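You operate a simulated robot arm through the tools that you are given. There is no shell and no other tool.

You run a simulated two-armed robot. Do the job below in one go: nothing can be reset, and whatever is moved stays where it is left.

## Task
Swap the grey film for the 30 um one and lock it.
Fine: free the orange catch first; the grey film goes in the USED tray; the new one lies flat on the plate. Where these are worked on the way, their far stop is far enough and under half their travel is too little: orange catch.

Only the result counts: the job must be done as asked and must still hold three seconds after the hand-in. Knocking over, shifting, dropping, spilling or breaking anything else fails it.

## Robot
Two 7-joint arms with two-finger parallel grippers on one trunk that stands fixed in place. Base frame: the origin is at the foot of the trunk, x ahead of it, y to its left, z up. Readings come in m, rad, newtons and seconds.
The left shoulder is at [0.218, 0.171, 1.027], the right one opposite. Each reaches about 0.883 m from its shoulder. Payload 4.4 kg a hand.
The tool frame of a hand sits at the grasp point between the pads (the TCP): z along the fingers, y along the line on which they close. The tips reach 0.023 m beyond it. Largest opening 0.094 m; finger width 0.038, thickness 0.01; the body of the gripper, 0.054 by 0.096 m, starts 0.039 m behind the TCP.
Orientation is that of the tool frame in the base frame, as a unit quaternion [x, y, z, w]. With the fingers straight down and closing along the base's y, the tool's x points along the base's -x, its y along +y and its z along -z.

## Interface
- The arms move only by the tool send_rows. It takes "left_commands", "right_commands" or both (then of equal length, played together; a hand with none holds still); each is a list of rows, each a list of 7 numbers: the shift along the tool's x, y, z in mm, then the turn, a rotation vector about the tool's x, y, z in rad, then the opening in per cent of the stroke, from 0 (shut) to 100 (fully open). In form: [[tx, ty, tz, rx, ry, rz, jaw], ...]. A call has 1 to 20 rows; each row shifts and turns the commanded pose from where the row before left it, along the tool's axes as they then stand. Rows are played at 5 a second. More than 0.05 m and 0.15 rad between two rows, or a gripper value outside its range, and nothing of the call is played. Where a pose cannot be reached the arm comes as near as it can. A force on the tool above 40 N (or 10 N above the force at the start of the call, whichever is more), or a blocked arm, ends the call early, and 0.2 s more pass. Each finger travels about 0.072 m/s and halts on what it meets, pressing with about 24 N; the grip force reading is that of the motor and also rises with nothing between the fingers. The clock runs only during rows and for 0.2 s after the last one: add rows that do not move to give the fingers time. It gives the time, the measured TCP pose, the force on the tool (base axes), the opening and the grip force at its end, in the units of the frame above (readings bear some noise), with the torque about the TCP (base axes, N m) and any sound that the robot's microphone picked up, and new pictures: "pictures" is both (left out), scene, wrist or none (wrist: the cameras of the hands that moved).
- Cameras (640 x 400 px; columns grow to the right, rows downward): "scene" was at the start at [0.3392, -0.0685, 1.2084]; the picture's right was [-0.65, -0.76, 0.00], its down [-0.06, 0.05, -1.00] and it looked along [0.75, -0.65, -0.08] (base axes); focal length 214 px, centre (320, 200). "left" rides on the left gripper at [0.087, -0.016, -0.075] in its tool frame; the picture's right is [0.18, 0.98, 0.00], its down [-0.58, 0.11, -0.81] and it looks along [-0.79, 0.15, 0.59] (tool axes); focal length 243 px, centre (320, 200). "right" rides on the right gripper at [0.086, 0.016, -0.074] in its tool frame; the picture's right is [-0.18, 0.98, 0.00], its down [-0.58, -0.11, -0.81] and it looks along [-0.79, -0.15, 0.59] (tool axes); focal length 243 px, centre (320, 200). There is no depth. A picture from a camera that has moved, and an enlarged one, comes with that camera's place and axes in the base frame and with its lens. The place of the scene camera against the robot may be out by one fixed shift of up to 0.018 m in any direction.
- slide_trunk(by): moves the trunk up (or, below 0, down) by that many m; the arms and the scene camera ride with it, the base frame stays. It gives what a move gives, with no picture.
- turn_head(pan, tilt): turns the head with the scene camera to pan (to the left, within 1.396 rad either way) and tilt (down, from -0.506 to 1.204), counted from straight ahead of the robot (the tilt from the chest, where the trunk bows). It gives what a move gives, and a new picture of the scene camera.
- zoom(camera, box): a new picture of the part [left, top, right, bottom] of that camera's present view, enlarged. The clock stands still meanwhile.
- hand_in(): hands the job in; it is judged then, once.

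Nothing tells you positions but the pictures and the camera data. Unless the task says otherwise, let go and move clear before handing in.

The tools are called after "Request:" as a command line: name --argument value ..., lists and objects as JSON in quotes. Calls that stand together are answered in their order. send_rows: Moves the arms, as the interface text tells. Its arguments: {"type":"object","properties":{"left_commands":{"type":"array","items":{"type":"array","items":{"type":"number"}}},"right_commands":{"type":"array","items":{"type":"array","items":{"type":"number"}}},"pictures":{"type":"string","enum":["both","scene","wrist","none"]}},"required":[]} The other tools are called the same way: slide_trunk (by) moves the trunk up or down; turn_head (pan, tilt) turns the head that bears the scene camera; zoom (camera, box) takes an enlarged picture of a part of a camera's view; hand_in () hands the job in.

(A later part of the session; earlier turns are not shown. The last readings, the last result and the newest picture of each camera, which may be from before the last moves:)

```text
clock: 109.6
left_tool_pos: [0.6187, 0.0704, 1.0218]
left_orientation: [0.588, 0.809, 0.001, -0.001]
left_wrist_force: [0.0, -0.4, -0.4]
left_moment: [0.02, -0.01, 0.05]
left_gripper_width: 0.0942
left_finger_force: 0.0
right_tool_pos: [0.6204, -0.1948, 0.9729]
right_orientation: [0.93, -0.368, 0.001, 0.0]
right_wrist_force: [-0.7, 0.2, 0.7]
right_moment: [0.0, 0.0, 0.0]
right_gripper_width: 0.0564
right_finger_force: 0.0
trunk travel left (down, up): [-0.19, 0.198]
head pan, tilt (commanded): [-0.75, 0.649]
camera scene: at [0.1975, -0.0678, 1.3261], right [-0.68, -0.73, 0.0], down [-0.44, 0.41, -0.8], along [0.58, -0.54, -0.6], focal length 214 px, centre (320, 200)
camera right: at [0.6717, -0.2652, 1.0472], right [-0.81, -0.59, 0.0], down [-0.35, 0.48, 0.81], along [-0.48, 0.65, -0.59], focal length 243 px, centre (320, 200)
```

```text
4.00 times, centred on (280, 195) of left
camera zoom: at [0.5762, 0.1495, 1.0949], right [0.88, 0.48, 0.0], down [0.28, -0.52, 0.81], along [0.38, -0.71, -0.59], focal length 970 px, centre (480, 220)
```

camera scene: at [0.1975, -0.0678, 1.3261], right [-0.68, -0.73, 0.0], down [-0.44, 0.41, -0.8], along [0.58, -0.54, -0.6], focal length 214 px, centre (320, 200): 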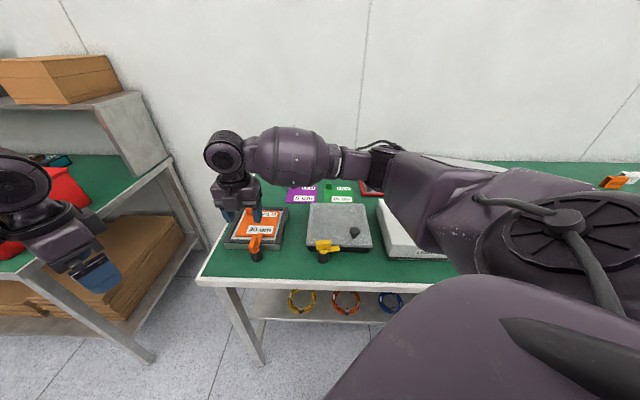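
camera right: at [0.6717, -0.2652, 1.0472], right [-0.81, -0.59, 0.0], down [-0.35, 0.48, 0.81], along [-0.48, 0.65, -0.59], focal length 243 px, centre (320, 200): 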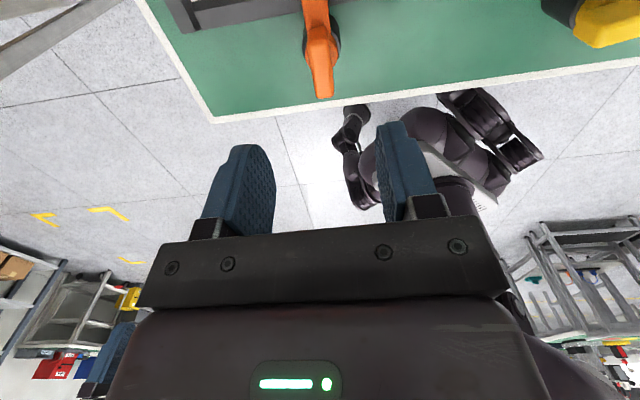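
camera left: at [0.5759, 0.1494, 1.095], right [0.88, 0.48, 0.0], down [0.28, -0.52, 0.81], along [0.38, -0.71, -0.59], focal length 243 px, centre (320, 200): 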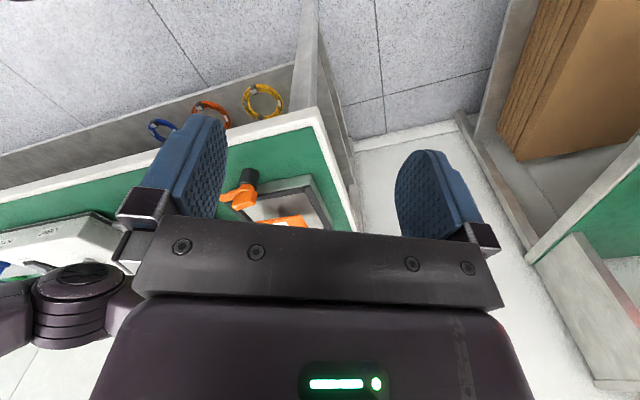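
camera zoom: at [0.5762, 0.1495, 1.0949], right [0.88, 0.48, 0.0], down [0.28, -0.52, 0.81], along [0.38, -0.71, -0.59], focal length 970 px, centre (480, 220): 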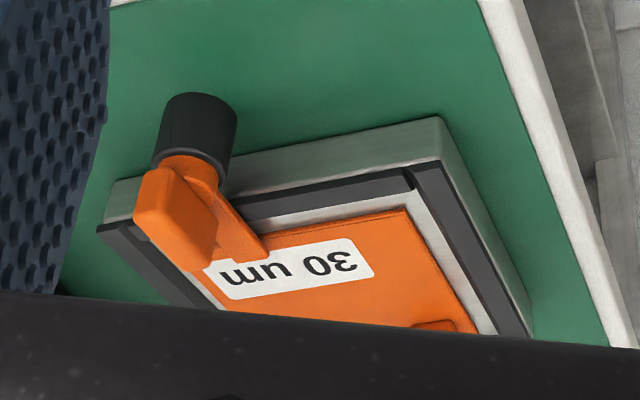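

The orange catch is locked over the new film. Now I'll restore the yellow catch I knocked: its post is about (0.487, -0.340). I'll turn the hand and hover over it, checking the elbow first.

Request:
send_rows --right_commands '[[0, 0, 0, 0, 0, 0.1455, 60], [0, 0, 0, 0, 0, 0.1455, 60], [0, 0, 0, 0, 0, 0.1455, 60], [0, 0, 0, 0, 0, 0.1455, 60], [0, 0, 0, 0, 0, 0.1455, 60], [0, 0, 0, 0, 0, 0.1455, 60], [0, 0, 0, 0, 0, 0.1455, 60], [0, 0, 0, 0, 0, 0.1455, 60], [0, 0, 0, 0, 0, 0.1455, 60], [0, 0, 0, 0, 0, 0.1455, 60], [39.2, 4, 0, 0, 0, 0, 60], [39.2, 4, 0, 0, 0, 0, 60], [39.2, 4, 0, 0, 0, 0, 60], [0, 0, 0, 0, 0, 0, 60]]' --pictures "both"

Request:
zoom --camera "left" --box '[0, 150, 240, 400]'

Request:
zoom --camera "scene" --box '[200, 140, 480, 300]'

```text
clock: 112.6
left_tool_pos: [0.6184, 0.0729, 1.0203]
left_orientation: [0.589, 0.808, 0.0, 0.0]
left_wrist_force: [-1.0, -0.6, -0.3]
left_moment: [0.0, -0.01, 0.01]
left_gripper_width: 0.0942
left_finger_force: 0.1
right_tool_pos: [0.5403, -0.2843, 0.9704]
right_orientation: [-0.449, 0.894, -0.001, 0.0]
right_wrist_force: [-0.4, 0.0, -0.6]
right_moment: [-0.01, -0.02, 0.03]
right_gripper_width: 0.0561
right_finger_force: 0.2
trunk travel left (down, up): [-0.19, 0.198]
head pan, tilt (commanded): [-0.75, 0.649]
camera scene: at [0.1976, -0.068, 1.326], right [-0.68, -0.73, 0.0], down [-0.44, 0.41, -0.8], along [0.58, -0.54, -0.6], focal length 214 px, centre (320, 200)
camera right: at [0.4759, -0.3438, 1.0456], right [-0.68, 0.73, 0.0], down [0.43, 0.4, 0.81], along [0.59, 0.55, -0.59], focal length 243 px, centre (320, 200)
```

scene: 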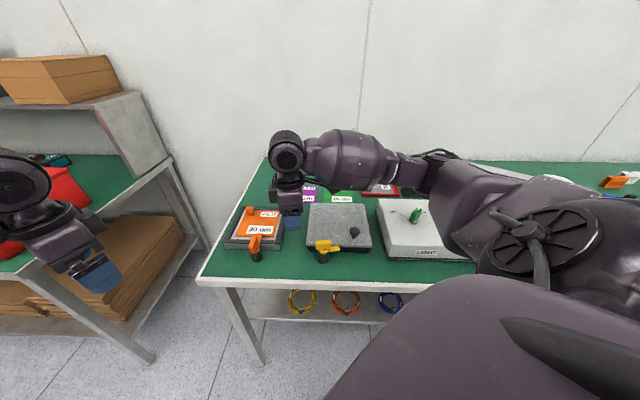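
right: 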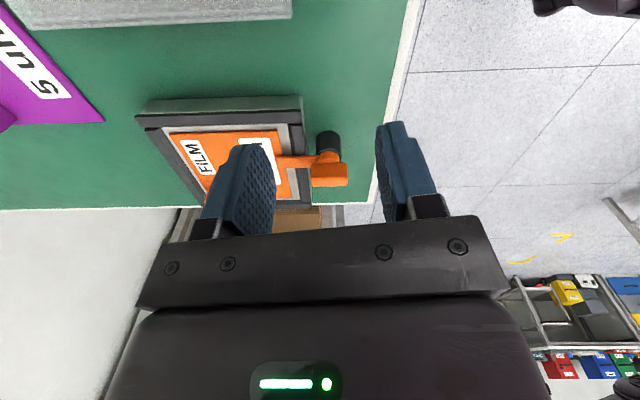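

```text
1.60 times, centred on (120, 275) of left
camera zoom: at [0.5763, 0.1493, 1.0948], right [0.88, 0.48, 0.0], down [0.28, -0.52, 0.81], along [0.38, -0.71, -0.59], focal length 388 px, centre (640, 80)
```

zoom: 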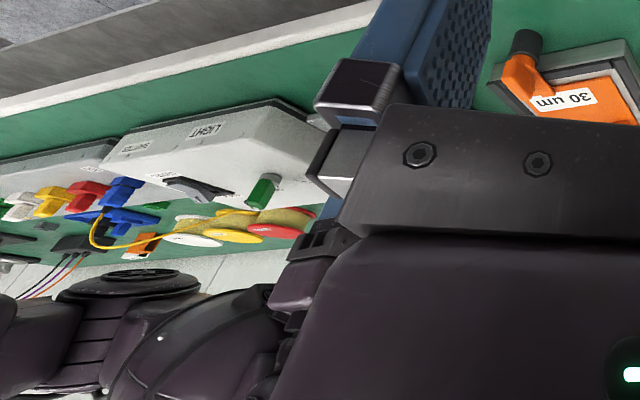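

```text
2.29 times, centred on (340, 220) of scene
camera zoom: at [0.1976, -0.068, 1.326], right [-0.68, -0.73, 0.0], down [-0.44, 0.41, -0.8], along [0.58, -0.54, -0.6], focal length 490 px, centre (274, 154)
```

zoom: 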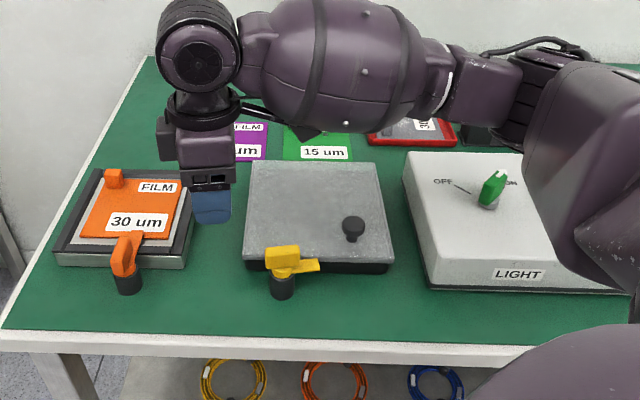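

The elbow rises as the hand comes nearer, so this is safe. I'll move the remaining distance over the yellow post.

Request:
send_rows --right_commands '[[38.3, 4.7, 0, 0, 0, 0, 60], [38.3, 4.7, 0, 0, 0, 0, 60], [0, 0, 0, 0, 0, 0, 60]]' --pictures "both"

Request:
zoom --camera "right" --box '[240, 0, 480, 240]'

Request:
zoom --camera "scene" --box '[280, 190, 400, 280]'

```text
clock: 113.4
left_tool_pos: [0.6183, 0.0717, 1.0208]
left_orientation: [0.588, 0.809, 0.0, 0.0]
left_wrist_force: [0.1, 0.0, 0.1]
left_moment: [0.02, -0.01, 0.0]
left_gripper_width: 0.094
left_finger_force: 0.0
right_tool_pos: [0.4851, -0.3393, 0.9703]
right_orientation: [-0.45, 0.893, 0.0, 0.0]
right_wrist_force: [0.5, 0.2, -0.2]
right_moment: [0.02, 0.0, 0.02]
right_gripper_width: 0.0564
right_finger_force: 0.0
trunk travel left (down, up): [-0.19, 0.198]
head pan, tilt (commanded): [-0.75, 0.649]
camera scene: at [0.1976, -0.068, 1.326], right [-0.68, -0.73, 0.0], down [-0.44, 0.41, -0.8], along [0.58, -0.54, -0.6], focal length 214 px, centre (320, 200)
camera right: at [0.4194, -0.3999, 1.0456], right [-0.68, 0.73, 0.0], down [0.43, 0.4, 0.81], along [0.59, 0.55, -0.59], focal length 243 px, centre (320, 200)
```

scene: 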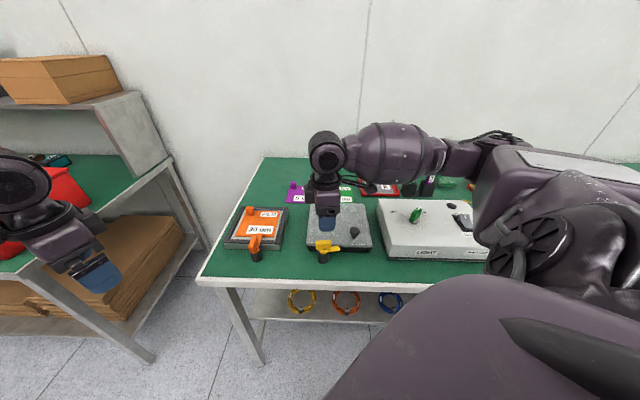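
right: 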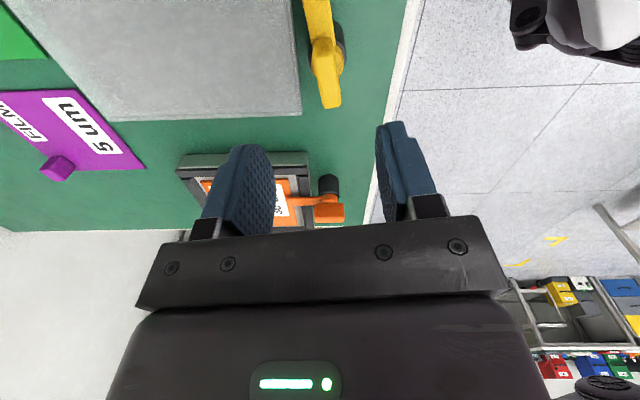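

```text
1.67 times, centred on (360, 120) of right
camera zoom: at [0.4194, -0.3999, 1.0456], right [-0.68, 0.73, 0.0], down [0.43, 0.4, 0.81], along [0.59, 0.55, -0.59], focal length 404 px, centre (253, 333)
```

zoom: 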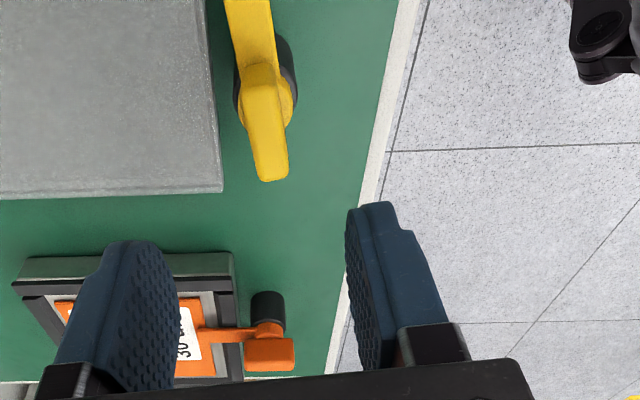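

```text
4.44 times, centred on (340, 235) of scene
camera zoom: at [0.1976, -0.068, 1.326], right [-0.68, -0.73, 0.0], down [-0.44, 0.41, -0.8], along [0.58, -0.54, -0.6], focal length 953 px, centre (231, 44)
```

zoom: 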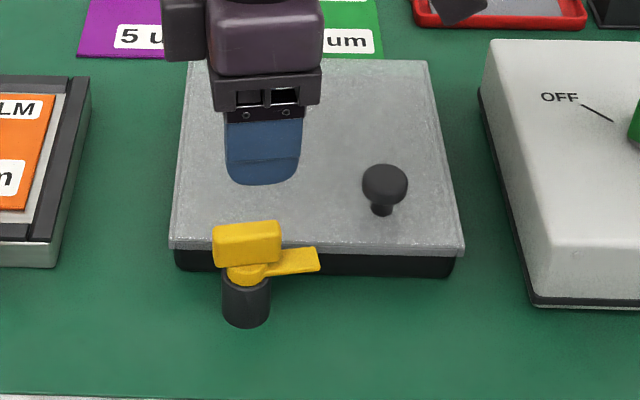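

Comparing with how the orange fin looked from the same height, the yellow axis is about 8 mm further ahead and 3 mm to the side, near (0.488, -0.332). I'll correct and come lower to verify.

Request:
send_rows --right_commands '[[-8, 2.5, 0, 0, 0, 0, 60], [0, 0, 30, 0, 0, 0, 60], [0, 0, 30, 0, 0, 0, 60], [0, 0, 8, 0, 0, 0, 60], [0, 0, 0, 0, 0, 0, 60]]' --pictures "both"

Request:
zoom --camera "right" --box '[240, 0, 480, 240]'

Request:
zoom --camera "scene" --box '[280, 190, 400, 280]'

```text
clock: 114.6
left_tool_pos: [0.6181, 0.0724, 1.0213]
left_orientation: [0.588, 0.809, 0.0, 0.0]
left_wrist_force: [0.7, 0.4, -0.5]
left_moment: [0.03, 0.0, -0.02]
left_gripper_width: 0.0939
left_finger_force: 0.1
right_tool_pos: [0.4898, -0.3328, 0.9025]
right_orientation: [-0.449, 0.893, -0.001, 0.0]
right_wrist_force: [-0.2, 0.2, 0.1]
right_moment: [0.02, -0.01, 0.02]
right_gripper_width: 0.0561
right_finger_force: 0.0
trunk travel left (down, up): [-0.19, 0.198]
head pan, tilt (commanded): [-0.75, 0.649]
camera scene: at [0.1971, -0.0678, 1.3263], right [-0.68, -0.73, 0.0], down [-0.44, 0.41, -0.8], along [0.58, -0.54, -0.6], focal length 214 px, centre (320, 200)
camera right: at [0.4239, -0.392, 0.9775], right [-0.68, 0.73, 0.0], down [0.43, 0.4, 0.81], along [0.59, 0.55, -0.59], focal length 243 px, centre (320, 200)
```

scene: 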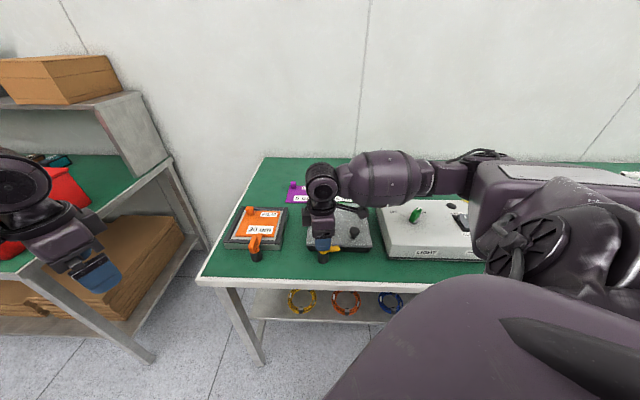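
right: 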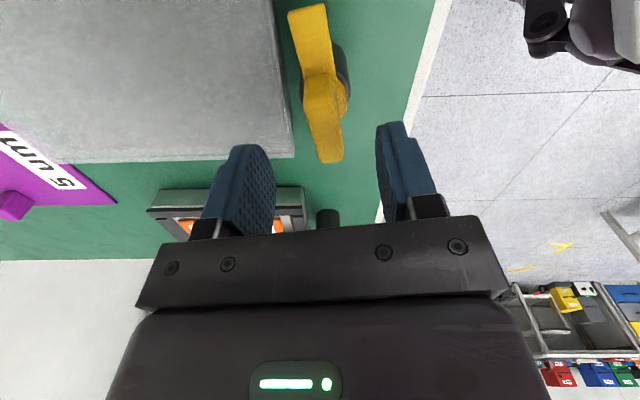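

```text
1.67 times, centred on (360, 120) of right
camera zoom: at [0.4239, -0.392, 0.9775], right [-0.68, 0.73, 0.0], down [0.43, 0.4, 0.81], along [0.59, 0.55, -0.59], focal length 404 px, centre (253, 333)
```

zoom: 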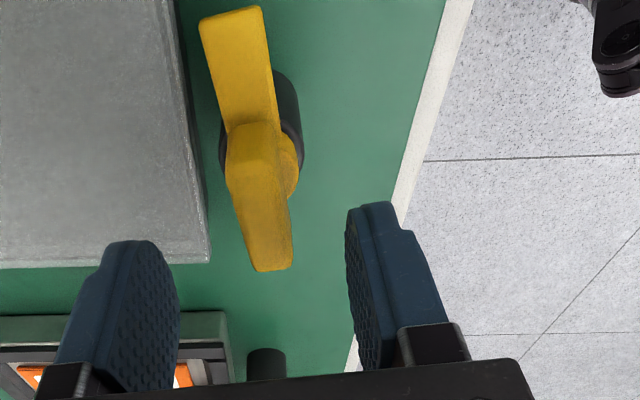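

```text
4.44 times, centred on (340, 235) of scene
camera zoom: at [0.1971, -0.0678, 1.3263], right [-0.68, -0.73, 0.0], down [-0.44, 0.41, -0.8], along [0.58, -0.54, -0.6], focal length 953 px, centre (231, 44)
```

zoom: 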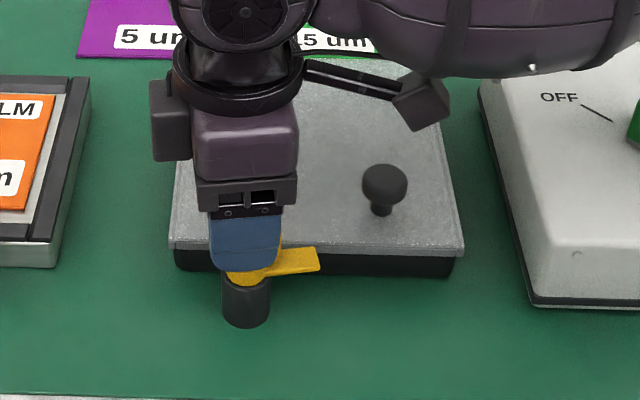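

Close: a 3 mm side shift and about 0.07 rad of yaw are needed. I'll apply those, lower onto the yellow fin and grip.

Request:
send_rows --right_commands '[[1, 3, 0, 0, 0, -0.07, 60], [0, 0, 16, 0, 0, 0, 60], [0, 0, 16, 0, 0, 0, 60], [0, 0, 0, 0, 0, 0, 60], [0, 0, 0, 0, 0, 0, 10], [0, 0, 0, 0, 0, 0, 0], [0, 0, 0, 0, 0, 0, 0], [0, 0, 0, 0, 0, 0, 0]]' --pictures "wrist"

Request:
zoom --camera "right" --box '[240, 0, 480, 240]'

Request:
zoom --camera "scene" --box '[280, 190, 400, 280]'

```text
clock: 116.4
left_tool_pos: [0.618, 0.0707, 1.0208]
left_orientation: [0.589, 0.808, 0.0, 0.001]
left_wrist_force: [0.3, -0.2, 0.0]
left_moment: [-0.02, 0.0, 0.0]
left_gripper_width: 0.0939
left_finger_force: 0.0
right_tool_pos: [0.485, -0.3311, 0.8704]
right_orientation: [-0.481, 0.877, 0.0, 0.0]
right_wrist_force: [-5.2, 4.1, -1.6]
right_moment: [0.22, 0.21, 0.03]
right_gripper_width: 0.0258
right_finger_force: 45.2
trunk travel left (down, up): [-0.19, 0.198]
head pan, tilt (commanded): [-0.75, 0.649]
camera right: at [0.4241, -0.3951, 0.9456], right [-0.73, 0.68, 0.0], down [0.4, 0.43, 0.81], along [0.55, 0.59, -0.59], focal length 243 px, centre (320, 200)
```

right: 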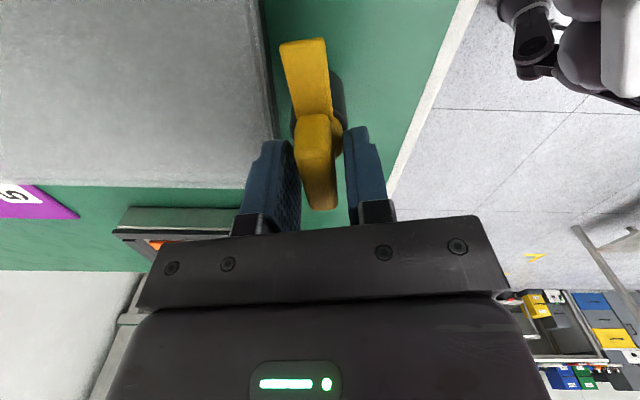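

```text
1.67 times, centred on (360, 120) of right
camera zoom: at [0.4241, -0.3951, 0.9456], right [-0.73, 0.68, 0.0], down [0.4, 0.43, 0.81], along [0.55, 0.59, -0.59], focal length 404 px, centre (253, 333)
```

zoom: 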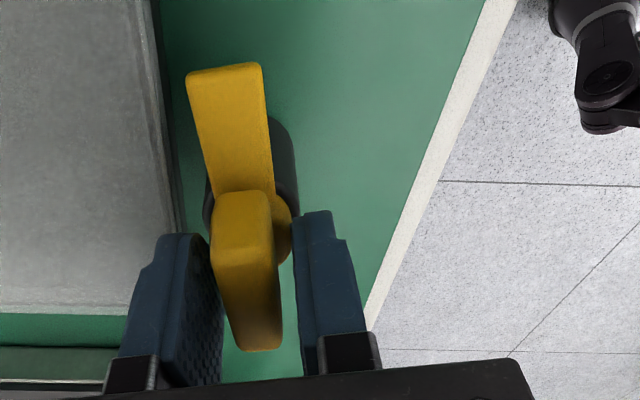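

```text
4.44 times, centred on (340, 235) of scene
camera zoom: at [0.1968, -0.0675, 1.3263], right [-0.68, -0.73, 0.0], down [-0.44, 0.41, -0.8], along [0.58, -0.54, -0.6], focal length 953 px, centre (231, 44)
```

zoom: 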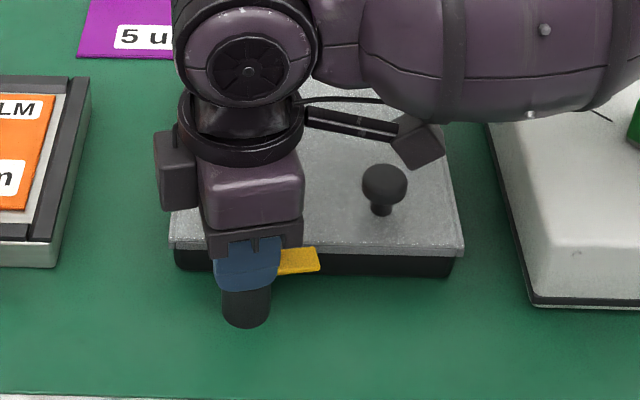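

The fingers met the yellow hub disc (25.8 mm); this catch sits a little higher. I'll open, rise 8 mm and close on the fin.

Request:
send_rows --right_commands '[[0, 0, 0, 0, 0, 0, 60], [0, 0, 0, 0, 0, 0, 60], [0, 0, -8, 0, 0, 0, 60], [0, 0, 0, 0, 0, 0, 10], [0, 0, 0, 0, 0, 0, 0], [0, 0, 0, 0, 0, 0, 0], [0, 0, 0, 0, 0, 0, 0]]' --pictures "wrist"

Request:
zoom --camera "right" --box '[240, 0, 480, 240]'

```text
clock: 118.0
left_tool_pos: [0.6172, 0.0718, 1.023]
left_orientation: [0.588, 0.809, 0.0, 0.0]
left_wrist_force: [-0.5, 0.0, 0.2]
left_moment: [0.0, 0.02, 0.0]
left_gripper_width: 0.094
left_finger_force: 0.0
right_tool_pos: [0.4852, -0.3313, 0.8783]
right_orientation: [-0.48, 0.877, -0.001, 0.0]
right_wrist_force: [-9.6, 2.9, -0.4]
right_moment: [0.1, 0.45, -0.08]
right_gripper_width: 0.0149
right_finger_force: 45.3
trunk travel left (down, up): [-0.19, 0.198]
head pan, tilt (commanded): [-0.75, 0.649]
camera right: at [0.4237, -0.3957, 0.9539], right [-0.73, 0.68, 0.0], down [0.4, 0.43, 0.81], along [0.55, 0.59, -0.59], focal length 243 px, centre (320, 200)
```

right: 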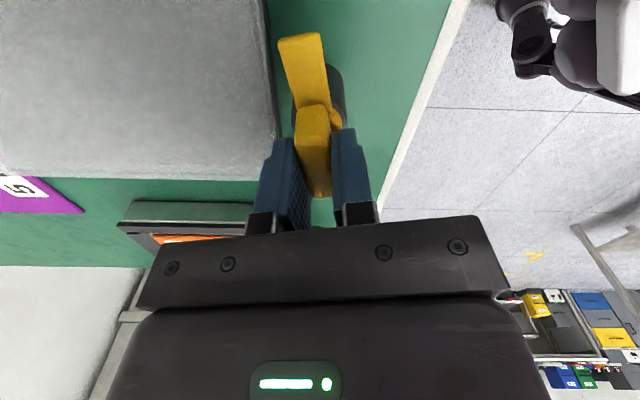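

```text
1.67 times, centred on (360, 120) of right
camera zoom: at [0.4237, -0.3957, 0.9539], right [-0.73, 0.68, 0.0], down [0.4, 0.43, 0.81], along [0.55, 0.59, -0.59], focal length 404 px, centre (253, 333)
```

zoom: 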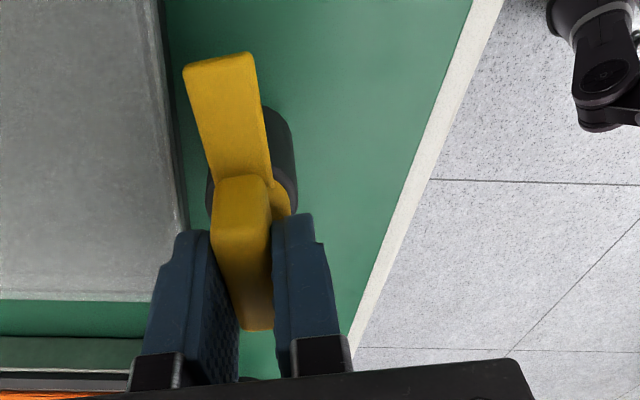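

Fin gripped (14.9 mm). I'll turn it counter-clockwise in small stages, correcting for side load.

Request:
send_rows --right_commands '[[0, 0.7, 0, 0, 0, -0.08, 0], [0, 0, 0, 0, 0, -0.08, 0], [0, 0, 0, 0, 0, -0.08, 0], [0, 0, 0, 0, 0, 0, 0]]' --pictures "wrist"

```text
clock: 119.0
left_tool_pos: [0.6157, 0.0722, 1.0231]
left_orientation: [0.588, 0.809, 0.0, 0.001]
left_wrist_force: [-0.5, 0.2, -0.5]
left_moment: [-0.01, -0.02, 0.0]
left_gripper_width: 0.0942
left_finger_force: 0.1
right_tool_pos: [0.4835, -0.3312, 0.8791]
right_orientation: [-0.582, 0.813, -0.002, -0.001]
right_wrist_force: [-20.4, -5.4, 0.9]
right_moment: [0.83, 0.25, -0.12]
right_gripper_width: 0.015
right_finger_force: 44.7
trunk travel left (down, up): [-0.19, 0.198]
head pan, tilt (commanded): [-0.75, 0.649]
camera right: at [0.4399, -0.4078, 0.9539], right [-0.87, 0.49, 0.0], down [0.29, 0.52, 0.81], along [0.4, 0.7, -0.59], focal length 243 px, centre (320, 200)
```

right: 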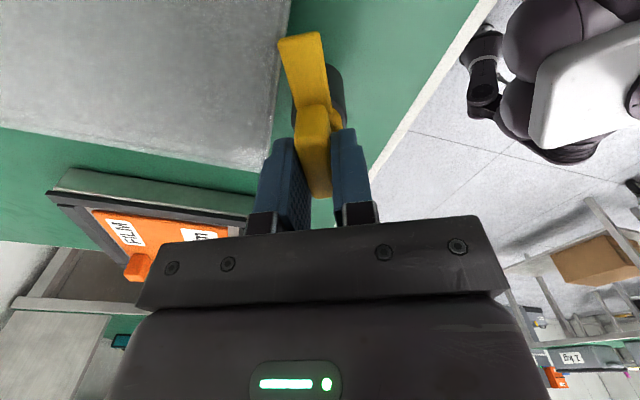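

The catch follows, but my grip is about 5 mm off the post axis along the fin. I'll ease the jaws, recentre and re-grip.

Request:
send_rows --right_commands '[[0, 0, 0, 0, 0, 0, 30], [0, 0, 0, 0, 0, 0, 30], [5.4, 1.4, 0, 0, 0, 0, 30], [0, 0, 0, 0, 0, 0, 30], [0, 0, 0, 0, 0, 0, 0], [0, 0, 0, 0, 0, 0, 0], [0, 0, 0, 0, 0, 0, 0]]' --pictures "wrist"

```text
clock: 120.6
left_tool_pos: [0.6167, 0.0715, 1.022]
left_orientation: [0.588, 0.809, 0.0, 0.001]
left_wrist_force: [-0.9, -0.4, 0.1]
left_moment: [0.01, 0.02, 0.02]
left_gripper_width: 0.0938
left_finger_force: 0.0
right_tool_pos: [0.4807, -0.3345, 0.8782]
right_orientation: [-0.581, 0.814, -0.002, -0.001]
right_wrist_force: [-3.3, 2.5, 0.8]
right_moment: [0.01, 0.4, 0.0]
right_gripper_width: 0.0149
right_finger_force: 45.0
trunk travel left (down, up): [-0.19, 0.198]
head pan, tilt (commanded): [-0.75, 0.649]
camera right: at [0.4386, -0.4115, 0.953], right [-0.87, 0.49, 0.0], down [0.29, 0.52, 0.81], along [0.4, 0.7, -0.59], focal length 243 px, centre (320, 200)
```

right: 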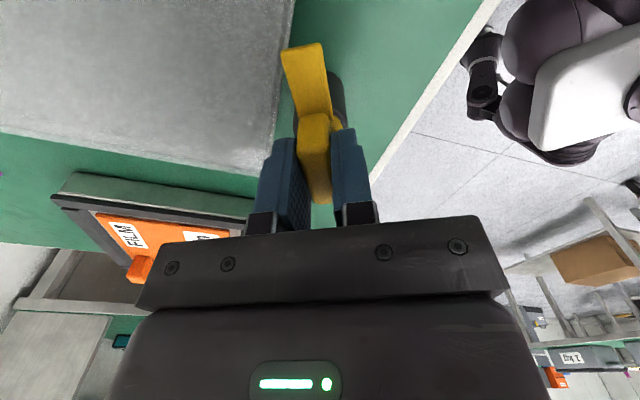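

Centred now with hardly any side load. I'll keep turning toward the locked position.

Request:
send_rows --right_commands '[[0, 0, 0, 0, 0, -0.09, 0], [0, 0, 0, 0, 0, -0.09, 0], [0, 0, 0, 0, 0, -0.09, 0], [0, 0, 0, 0, 0, -0.09, 0], [0, 0, 0, 0, 0, 0, 0]]' --pictures "wrist"

```text
clock: 121.8
left_tool_pos: [0.6174, 0.0706, 1.0207]
left_orientation: [0.588, 0.809, 0.0, 0.0]
left_wrist_force: [0.9, -0.8, 0.0]
left_moment: [0.0, 0.01, 0.03]
left_gripper_width: 0.0937
left_finger_force: 0.0
right_tool_pos: [0.4819, -0.3353, 0.8778]
right_orientation: [0.718, -0.696, 0.001, 0.001]
right_wrist_force: [-3.5, 1.0, -7.7]
right_moment: [0.39, 0.0, 0.01]
right_gripper_width: 0.0149
right_finger_force: 45.2
trunk travel left (down, up): [-0.19, 0.198]
head pan, tilt (commanded): [-0.75, 0.649]
camera right: at [0.4687, -0.4219, 0.9531], right [-0.99, 0.15, 0.0], down [0.09, 0.59, 0.81], along [0.12, 0.8, -0.59], focal length 243 px, centre (320, 200)
```

right: 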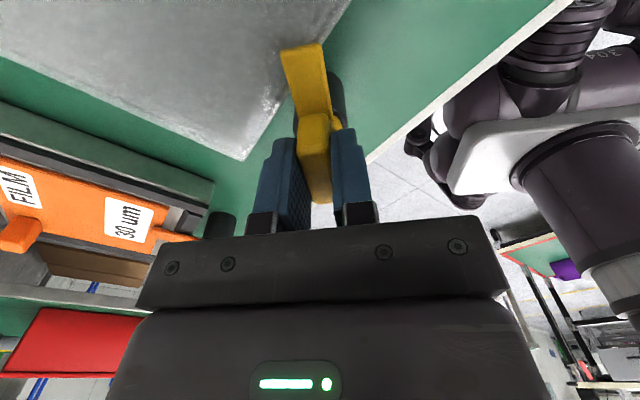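

Request:
send_rows --right_commands '[[0, 0, 0, 0, 0, -0.09, 0], [0, 0, 0, 0, 0, -0.09, 0], [0, 0, 0, 0, 0, -0.09, 0], [0, 0, 0, 0, 0, -0.09, 0], [0, 0, 0, 0, 0, 0, 0]]' --pictures "both"

```text
clock: 123.0
left_tool_pos: [0.6178, 0.0714, 1.0207]
left_orientation: [0.589, 0.808, 0.0, 0.0]
left_wrist_force: [0.3, 0.3, -0.1]
left_moment: [-0.06, -0.01, 0.02]
left_gripper_width: 0.0943
left_finger_force: 0.0
right_tool_pos: [0.4832, -0.3356, 0.8785]
right_orientation: [0.832, -0.555, 0.001, -0.001]
right_wrist_force: [-2.1, -0.3, -7.4]
right_moment: [0.76, 0.5, 0.01]
right_gripper_width: 0.015
right_finger_force: 45.1
trunk travel left (down, up): [-0.19, 0.198]
head pan, tilt (commanded): [-0.75, 0.649]
camera scene: at [0.1974, -0.068, 1.3262], right [-0.68, -0.73, 0.0], down [-0.44, 0.41, -0.8], along [0.58, -0.54, -0.6], focal length 214 px, centre (320, 200)
camera right: at [0.5003, -0.421, 0.9531], right [-0.98, -0.21, 0.0], down [-0.12, 0.58, 0.81], along [-0.17, 0.79, -0.59], focal length 243 px, centre (320, 200)
```

scene: 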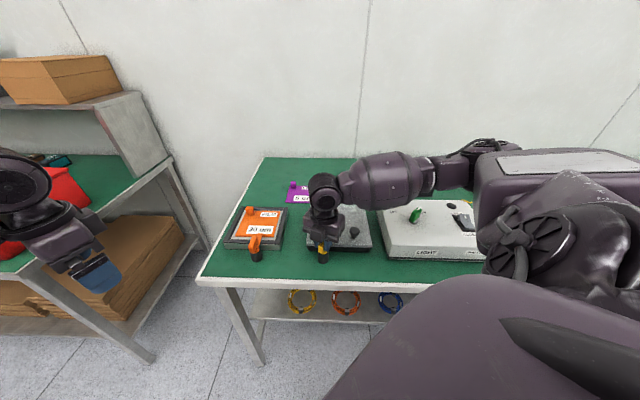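
right: 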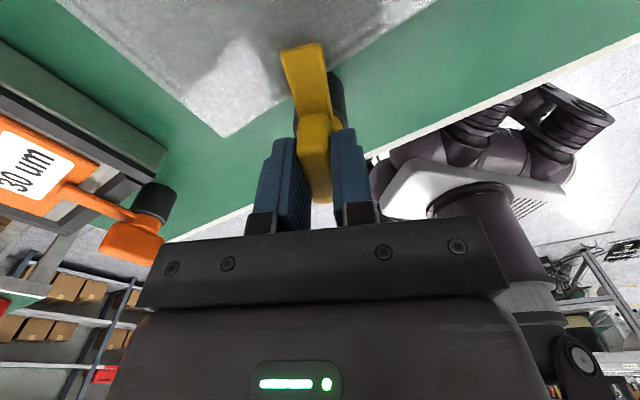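

Request:
send_rows --right_commands '[[0, 0, 0, 0, 0, -0.08, 0], [0, 0, 0, 0, 0, -0.08, 0], [0, 0, 0, 0, 0, -0.08, 0], [0, 0, 0, 0, 0, -0.08, 0], [0, 0, 0, 0, 0, 0, 0]]' --pictures "wrist"

```text
clock: 124.2
left_tool_pos: [0.6183, 0.0713, 1.022]
left_orientation: [0.588, 0.809, 0.001, 0.0]
left_wrist_force: [0.2, 0.5, 0.5]
left_moment: [0.01, -0.02, 0.0]
left_gripper_width: 0.0936
left_finger_force: 0.1
right_tool_pos: [0.4837, -0.335, 0.878]
right_orientation: [0.909, -0.416, 0.001, 0.0]
right_wrist_force: [-2.2, 2.6, -8.1]
right_moment: [0.12, 0.12, 0.07]
right_gripper_width: 0.0148
right_finger_force: 44.9
trunk travel left (down, up): [-0.19, 0.198]
head pan, tilt (commanded): [-0.75, 0.649]
camera right: at [0.5266, -0.4108, 0.9531], right [-0.86, -0.5, 0.0], down [-0.3, 0.51, 0.81], along [-0.41, 0.7, -0.59], focal length 243 px, centre (320, 200)
```

right: 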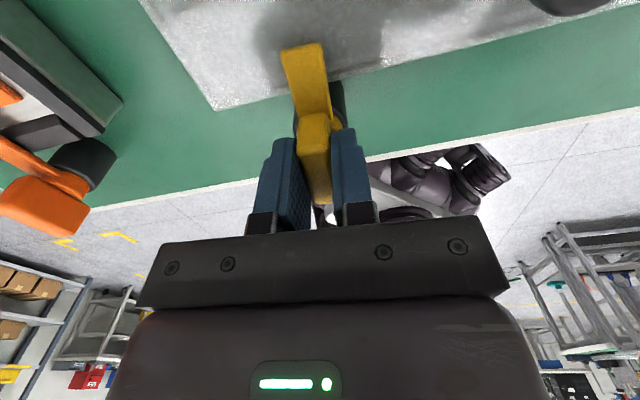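

Request:
send_rows --right_commands '[[0, 0, 0, 0, 0, -0.05, 0], [0, 0, 0, 0, 0, -0.04, 0], [0, 0, 0, 0, 0, 0, 0]]' --pictures "wrist"

```text
clock: 125.0
left_tool_pos: [0.6185, 0.0717, 1.0217]
left_orientation: [0.588, 0.809, 0.0, 0.0]
left_wrist_force: [0.4, -0.6, -0.1]
left_moment: [0.02, -0.03, 0.01]
left_gripper_width: 0.0939
left_finger_force: 0.1
right_tool_pos: [0.4829, -0.3343, 0.8777]
right_orientation: [0.927, -0.375, 0.0, 0.002]
right_wrist_force: [-3.6, 3.0, -12.2]
right_moment: [-0.37, -0.68, -0.85]
right_gripper_width: 0.0152
right_finger_force: 45.2
trunk travel left (down, up): [-0.19, 0.198]
head pan, tilt (commanded): [-0.75, 0.649]
camera right: at [0.5331, -0.4066, 0.9531], right [-0.82, -0.58, 0.0], down [-0.34, 0.48, 0.81], along [-0.46, 0.66, -0.59], focal length 243 px, centre (320, 200)
```

right: 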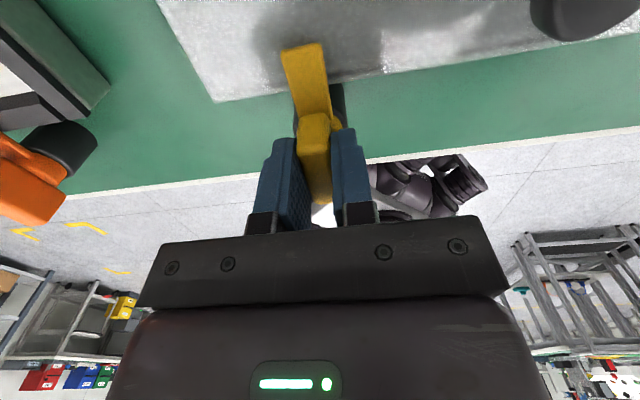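

The stop is beginning to resist (-0.85 Nm). One small nudge more to seat it.

Request:
send_rows --right_commands '[[0, 0, 0, 0, 0, -0.04, 0], [0, 0, 0, 0, 0, 0, 0]]' --pictures "none"

```text
clock: 125.6
left_tool_pos: [0.6183, 0.0713, 1.0212]
left_orientation: [0.588, 0.809, 0.0, 0.0]
left_wrist_force: [0.8, 0.6, 0.5]
left_moment: [0.02, -0.01, 0.02]
left_gripper_width: 0.0938
left_finger_force: 0.1
right_tool_pos: [0.4839, -0.3348, 0.8791]
right_orientation: [0.934, -0.358, -0.001, 0.001]
right_wrist_force: [-4.0, 5.5, -12.9]
right_moment: [-0.15, -0.12, -1.99]
right_gripper_width: 0.0158
right_finger_force: 45.0
trunk travel left (down, up): [-0.19, 0.198]
head pan, tilt (commanded): [-0.75, 0.649]
```

Yellow catch is back at its locked stop. I'll relax, open, rise, and then inspect the whole bench.

Request:
send_rows --right_commands '[[0, 0, 0, 0, 0, 0.045, 0], [0, 0, 0, 0, 0, 0, 60], [0, 0, 0, 0, 0, 0, 60], [0, 0, -15, 0, 0, 0, 60], [0, 0, -25, 0, 0, 0, 60], [0, 0, -35, 0, 0, 0, 60], [0, 0, -40, 0, 0, 0, 60], [0, 0, -40, 0, 0, 0, 60], [0, 0, 0, 0, 0, 0, 60]]' --pictures "both"

Request:
zoom --camera "scene" --box '[190, 160, 490, 290]'

```text
clock: 127.6
left_tool_pos: [0.6191, 0.0712, 1.0213]
left_orientation: [0.588, 0.809, 0.0, 0.0]
left_wrist_force: [0.8, -0.5, -1.0]
left_moment: [-0.02, 0.01, 0.0]
left_gripper_width: 0.0939
left_finger_force: 0.0
right_tool_pos: [0.4832, -0.3334, 1.0345]
right_orientation: [0.926, -0.377, 0.001, 0.0]
right_wrist_force: [0.5, 0.0, 0.0]
right_moment: [-0.03, 0.0, -0.02]
right_gripper_width: 0.0564
right_finger_force: 0.0
trunk travel left (down, up): [-0.19, 0.198]
head pan, tilt (commanded): [-0.75, 0.649]
camera scene: at [0.1975, -0.0678, 1.3261], right [-0.68, -0.73, 0.0], down [-0.44, 0.41, -0.8], along [0.58, -0.54, -0.6], focal length 214 px, centre (320, 200)
camera right: at [0.5334, -0.405, 1.1091], right [-0.82, -0.57, 0.0], down [-0.34, 0.49, 0.81], along [-0.46, 0.66, -0.59], focal length 243 px, centre (320, 200)
```

scene: 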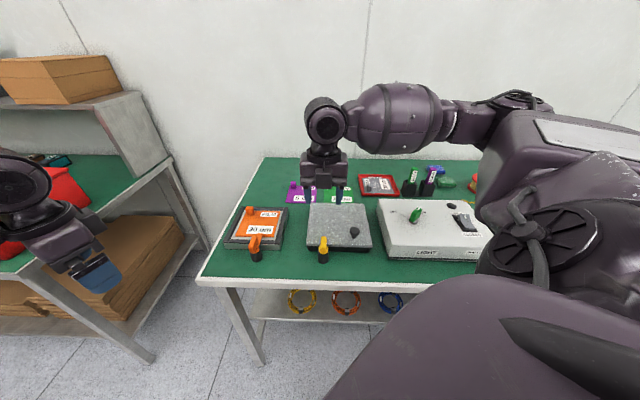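
right: 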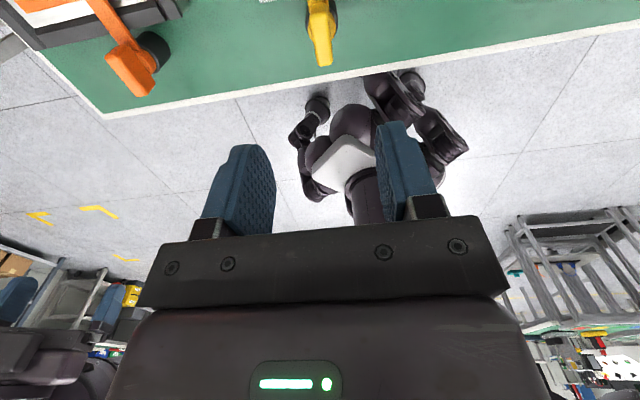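

```text
2.13 times, centred on (340, 225) of scene
camera zoom: at [0.1975, -0.0678, 1.3261], right [-0.68, -0.73, 0.0], down [-0.44, 0.41, -0.8], along [0.58, -0.54, -0.6], focal length 458 px, centre (277, 147)
```

zoom: 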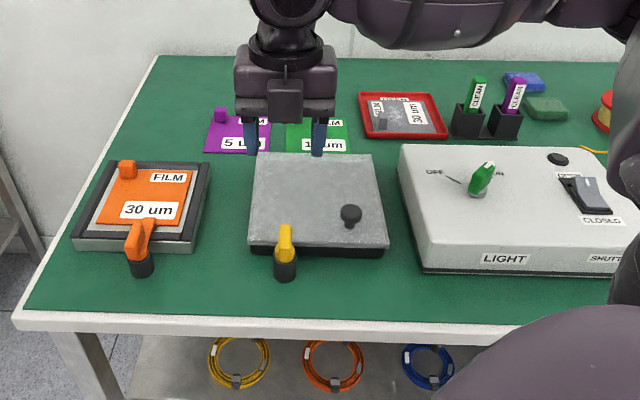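

Both catches point over their plates again. I'll raise the right hand well clear and turn it back toward neutral, then inspect closely.

Request:
send_rows --right_commands '[[0, 0, -35, 0, 0, 0, 60], [0, 0, -35, 0, 0, 0, 60], [0, 0, -35, 0, 0, 0, 60], [0, 0, -35, 0, 0, 0, 60], [0, 0, 0, 0, 0, 0.145, 60], [0, 0, 0, 0, 0, 0.145, 60], [0, 0, 0, 0, 0, 0.145, 60], [0, 0, 0, 0, 0, 0.145, 60], [0, 0, 0, 0, 0, 0.145, 60], [0, 0, 0, 0, 0, 0.145, 60], [0, 0, 0, 0, 0, 0.145, 60], [0, 0, 0, 0, 0, 0.145, 60], [0, 0, 0, 0, 0, 0.145, 60], [0, 0, 0, 0, 0, 0.145, 60], [0, 0, 0, 0, 0, 0.145, 60], [0, 0, 0, 0, 0, 0.145, 60], [0, 0, 0, 0, 0, 0.145, 60], [0, 0, 0, 0, 0, 0.145, 60], [0, 0, 0, 0, 0, 0.145, 60], [0, 0, 0, 0, 0, 0.145, 60]]' --pictures "both"

Request:
zoom --camera "scene" --box '[210, 190, 310, 270]'

Request:
zoom --camera "scene" --box '[290, 160, 490, 280]'

```text
clock: 131.8
left_tool_pos: [0.618, 0.0713, 1.0209]
left_orientation: [0.589, 0.808, 0.0, 0.0]
left_wrist_force: [0.0, 0.7, 0.7]
left_moment: [0.02, -0.01, -0.01]
left_gripper_width: 0.094
left_finger_force: 0.0
right_tool_pos: [0.4823, -0.3337, 1.1738]
right_orientation: [-0.022, 1.0, -0.001, 0.001]
right_wrist_force: [-0.6, -0.5, -0.1]
right_moment: [-0.03, -0.03, 0.03]
right_gripper_width: 0.0563
right_finger_force: 0.0
trunk travel left (down, up): [-0.19, 0.198]
head pan, tilt (commanded): [-0.75, 0.649]
camera scene: at [0.1971, -0.0677, 1.3263], right [-0.68, -0.73, 0.0], down [-0.44, 0.41, -0.8], along [0.58, -0.54, -0.6], focal length 214 px, centre (320, 200)
camera right: at [0.3945, -0.3216, 1.2488], right [0.14, 0.99, 0.0], down [0.58, -0.08, 0.81], along [0.8, -0.11, -0.59], focal length 243 px, centre (320, 200)
```

scene: 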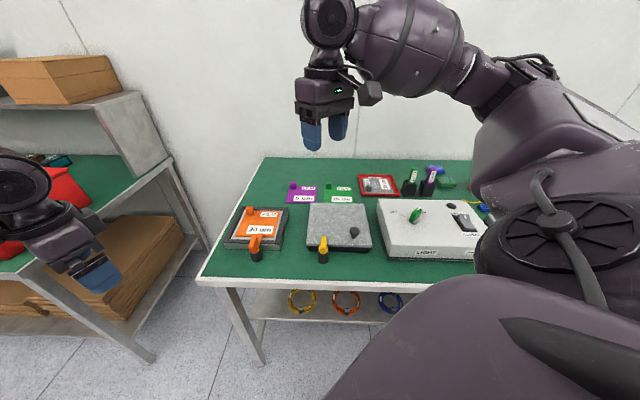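
right: 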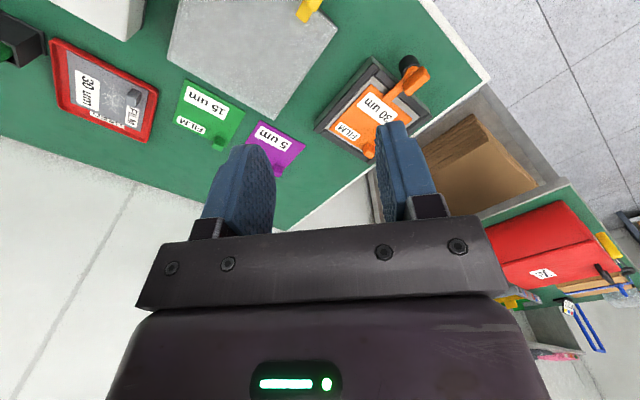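

```text
5.00 times, centred on (260, 230) of scene
camera zoom: at [0.1971, -0.0677, 1.3263], right [-0.68, -0.73, 0.0], down [-0.44, 0.41, -0.8], along [0.58, -0.54, -0.6], focal length 1072 px, centre (620, 50)
```

zoom: 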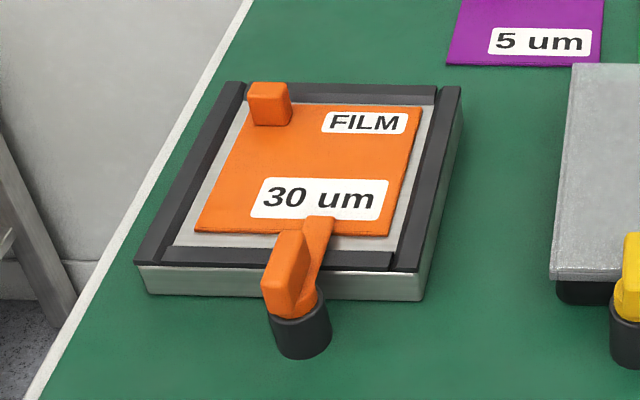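

```text
3.20 times, centred on (390, 220) of scene
camera zoom: at [0.1971, -0.0677, 1.3263], right [-0.68, -0.73, 0.0], down [-0.44, 0.41, -0.8], along [0.58, -0.54, -0.6], focal length 686 px, centre (96, 136)
```

zoom: 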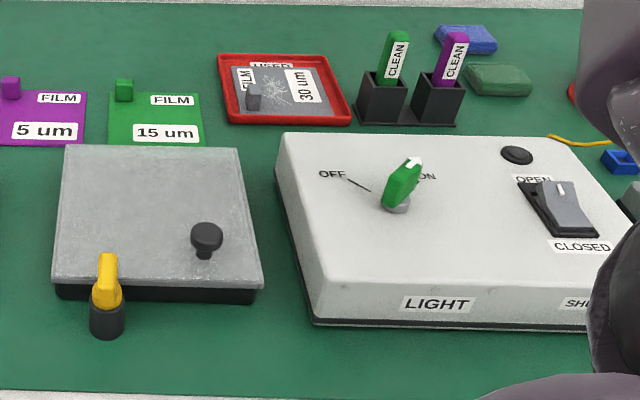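

Everything looks in order. I'll bring the right hand back near its starting pose, then lower the trunk to its original height so I can compare against the first pictures from the same viewpoint.

Request:
send_rows --right_commands '[[17, -31.6, -15.5, 0, 0, 0, 60], [17, -31.6, -15.5, 0, 0, 0, 60], [17, -31.6, -15.5, 0, 0, 0, 60], [17, -31.6, -15.5, 0, 0, 0, 60], [17, -31.6, -15.5, 0, 0, 0, 60], [17, -31.6, -15.5, 0, 0, 0.044, 60], [0, 0, 0, 0, 0, 0, 60]]' --pictures "both"

```text
clock: 133.4
left_tool_pos: [0.6184, 0.0707, 1.0217]
left_orientation: [0.588, 0.809, -0.001, 0.0]
left_wrist_force: [0.5, -1.0, 0.2]
left_moment: [-0.02, 0.04, -0.03]
left_gripper_width: 0.0941
left_finger_force: 0.1
right_tool_pos: [0.3909, -0.5283, 1.2664]
right_orientation: [-0.001, 1.0, -0.001, 0.0]
right_wrist_force: [-0.1, 0.5, 0.0]
right_moment: [-0.01, -0.01, -0.01]
right_gripper_width: 0.0564
right_finger_force: 0.0
trunk travel left (down, up): [-0.19, 0.198]
head pan, tilt (commanded): [-0.75, 0.649]
camera scene: at [0.1975, -0.0678, 1.326], right [-0.68, -0.73, 0.0], down [-0.44, 0.41, -0.8], along [0.58, -0.54, -0.6], focal length 214 px, centre (320, 200)
camera right: at [0.3037, -0.5116, 1.3417], right [0.18, 0.98, 0.0], down [0.58, -0.11, 0.81], along [0.79, -0.15, -0.59], focal length 243 px, centre (320, 200)
```

scene: 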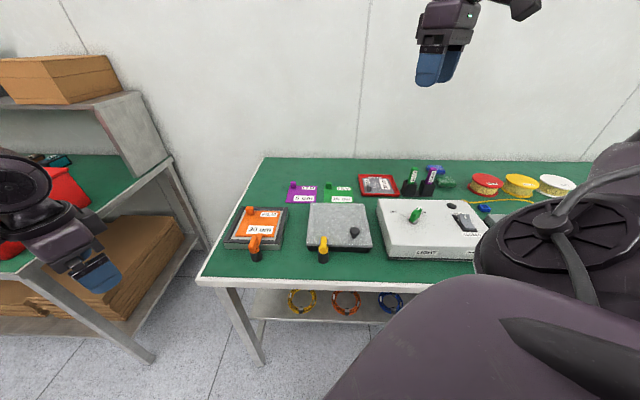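
right: 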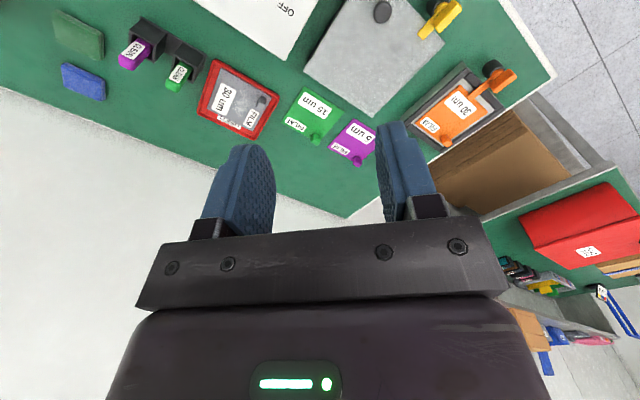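

Request:
send_rows --left_commands '[[0, 0, -35, 0, 0, 0, 100], [0, 0, -35, 0, 0, 0, 100], [0, 0, -35, 0, 0, 0, 100], [0, 0, -35, 0, 0, 0, 100]]' --pictures "none"

Request:
slide_trunk --by -0.14

Request:
turn_head --pan -0.6 --tilt 0.7

Request:
zoom --camera "scene" --box '[360, 110, 640, 270]'

Request:
zoom --camera "scene" --box '[220, 110, 380, 260]'

```text
clock: 134.4
left_tool_pos: [0.6154, 0.0726, 1.1643]
left_orientation: [0.589, 0.808, 0.0, 0.001]
left_wrist_force: [-0.7, 0.6, -0.6]
left_moment: [-0.01, -0.03, 0.01]
left_gripper_width: 0.0942
left_finger_force: 0.0
right_tool_pos: [0.3895, -0.5286, 1.2674]
right_orientation: [-0.001, 1.0, -0.001, 0.001]
right_wrist_force: [0.2, -0.1, -0.1]
right_moment: [0.05, -0.02, -0.02]
right_gripper_width: 0.0562
right_finger_force: 0.1
trunk travel left (down, up): [-0.19, 0.198]
head pan, tilt (commanded): [-0.75, 0.649]
```

```text
clock: 136.1
left_tool_pos: [0.6162, 0.0699, 1.024]
left_orientation: [0.589, 0.808, 0.0, 0.001]
left_wrist_force: [-0.3, 0.2, 0.2]
left_moment: [0.02, -0.03, -0.02]
left_gripper_width: 0.0938
left_finger_force: 0.1
right_tool_pos: [0.4077, -0.5287, 1.1119]
right_orientation: [-0.001, 0.999, 0.0, -0.035]
right_wrist_force: [0.1, -0.5, 0.2]
right_moment: [0.02, -0.03, -0.02]
right_gripper_width: 0.0566
right_finger_force: 0.1
trunk travel left (down, up): [-0.05, 0.338]
head pan, tilt (commanded): [-0.75, 0.649]
```

```text
clock: 136.8
left_tool_pos: [0.6174, 0.0693, 1.0214]
left_orientation: [0.588, 0.809, -0.001, 0.0]
left_wrist_force: [-0.8, -0.2, -0.4]
left_moment: [0.0, 0.01, 0.02]
left_gripper_width: 0.0938
left_finger_force: 0.2
right_tool_pos: [0.4087, -0.5275, 1.1127]
right_orientation: [-0.001, 0.999, -0.002, -0.035]
right_wrist_force: [0.6, -0.2, -0.5]
right_moment: [-0.01, 0.01, -0.03]
right_gripper_width: 0.0559
right_finger_force: 0.1
trunk travel left (down, up): [-0.05, 0.338]
head pan, tilt (commanded): [-0.6, 0.7]
camera scene: at [0.34, -0.0566, 1.1514], right [-0.57, -0.82, 0.0], down [-0.53, 0.36, -0.77], along [0.63, -0.43, -0.64], focal length 214 px, centre (320, 200)
```

scene: 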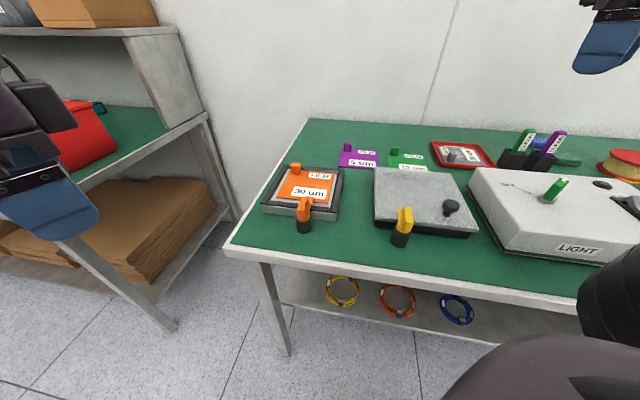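

```text
2.29 times, centred on (500, 190) of scene
camera zoom: at [0.34, -0.0566, 1.1514], right [-0.57, -0.82, 0.0], down [-0.53, 0.36, -0.77], along [0.63, -0.43, -0.64], focal length 490 px, centre (-91, 223)
```

zoom: 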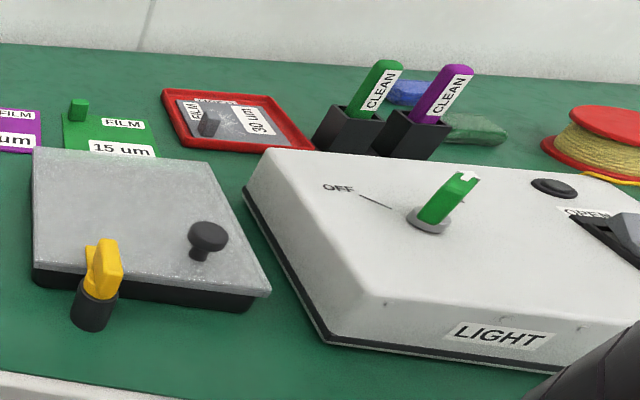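

```text
2.67 times, centred on (300, 185) of scene
camera zoom: at [0.34, -0.0566, 1.1514], right [-0.57, -0.82, 0.0], down [-0.53, 0.36, -0.77], along [0.63, -0.43, -0.64], focal length 572 px, centre (373, 240)
```

zoom: 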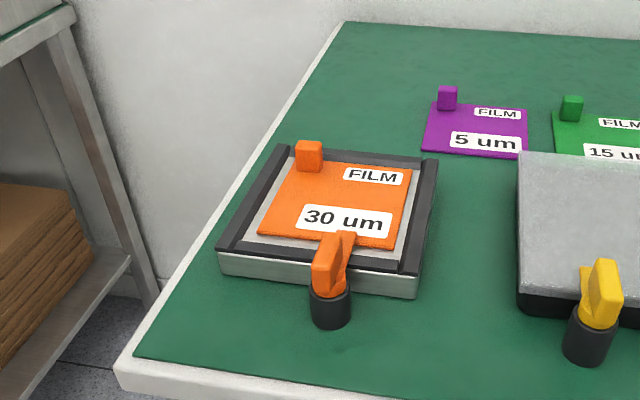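

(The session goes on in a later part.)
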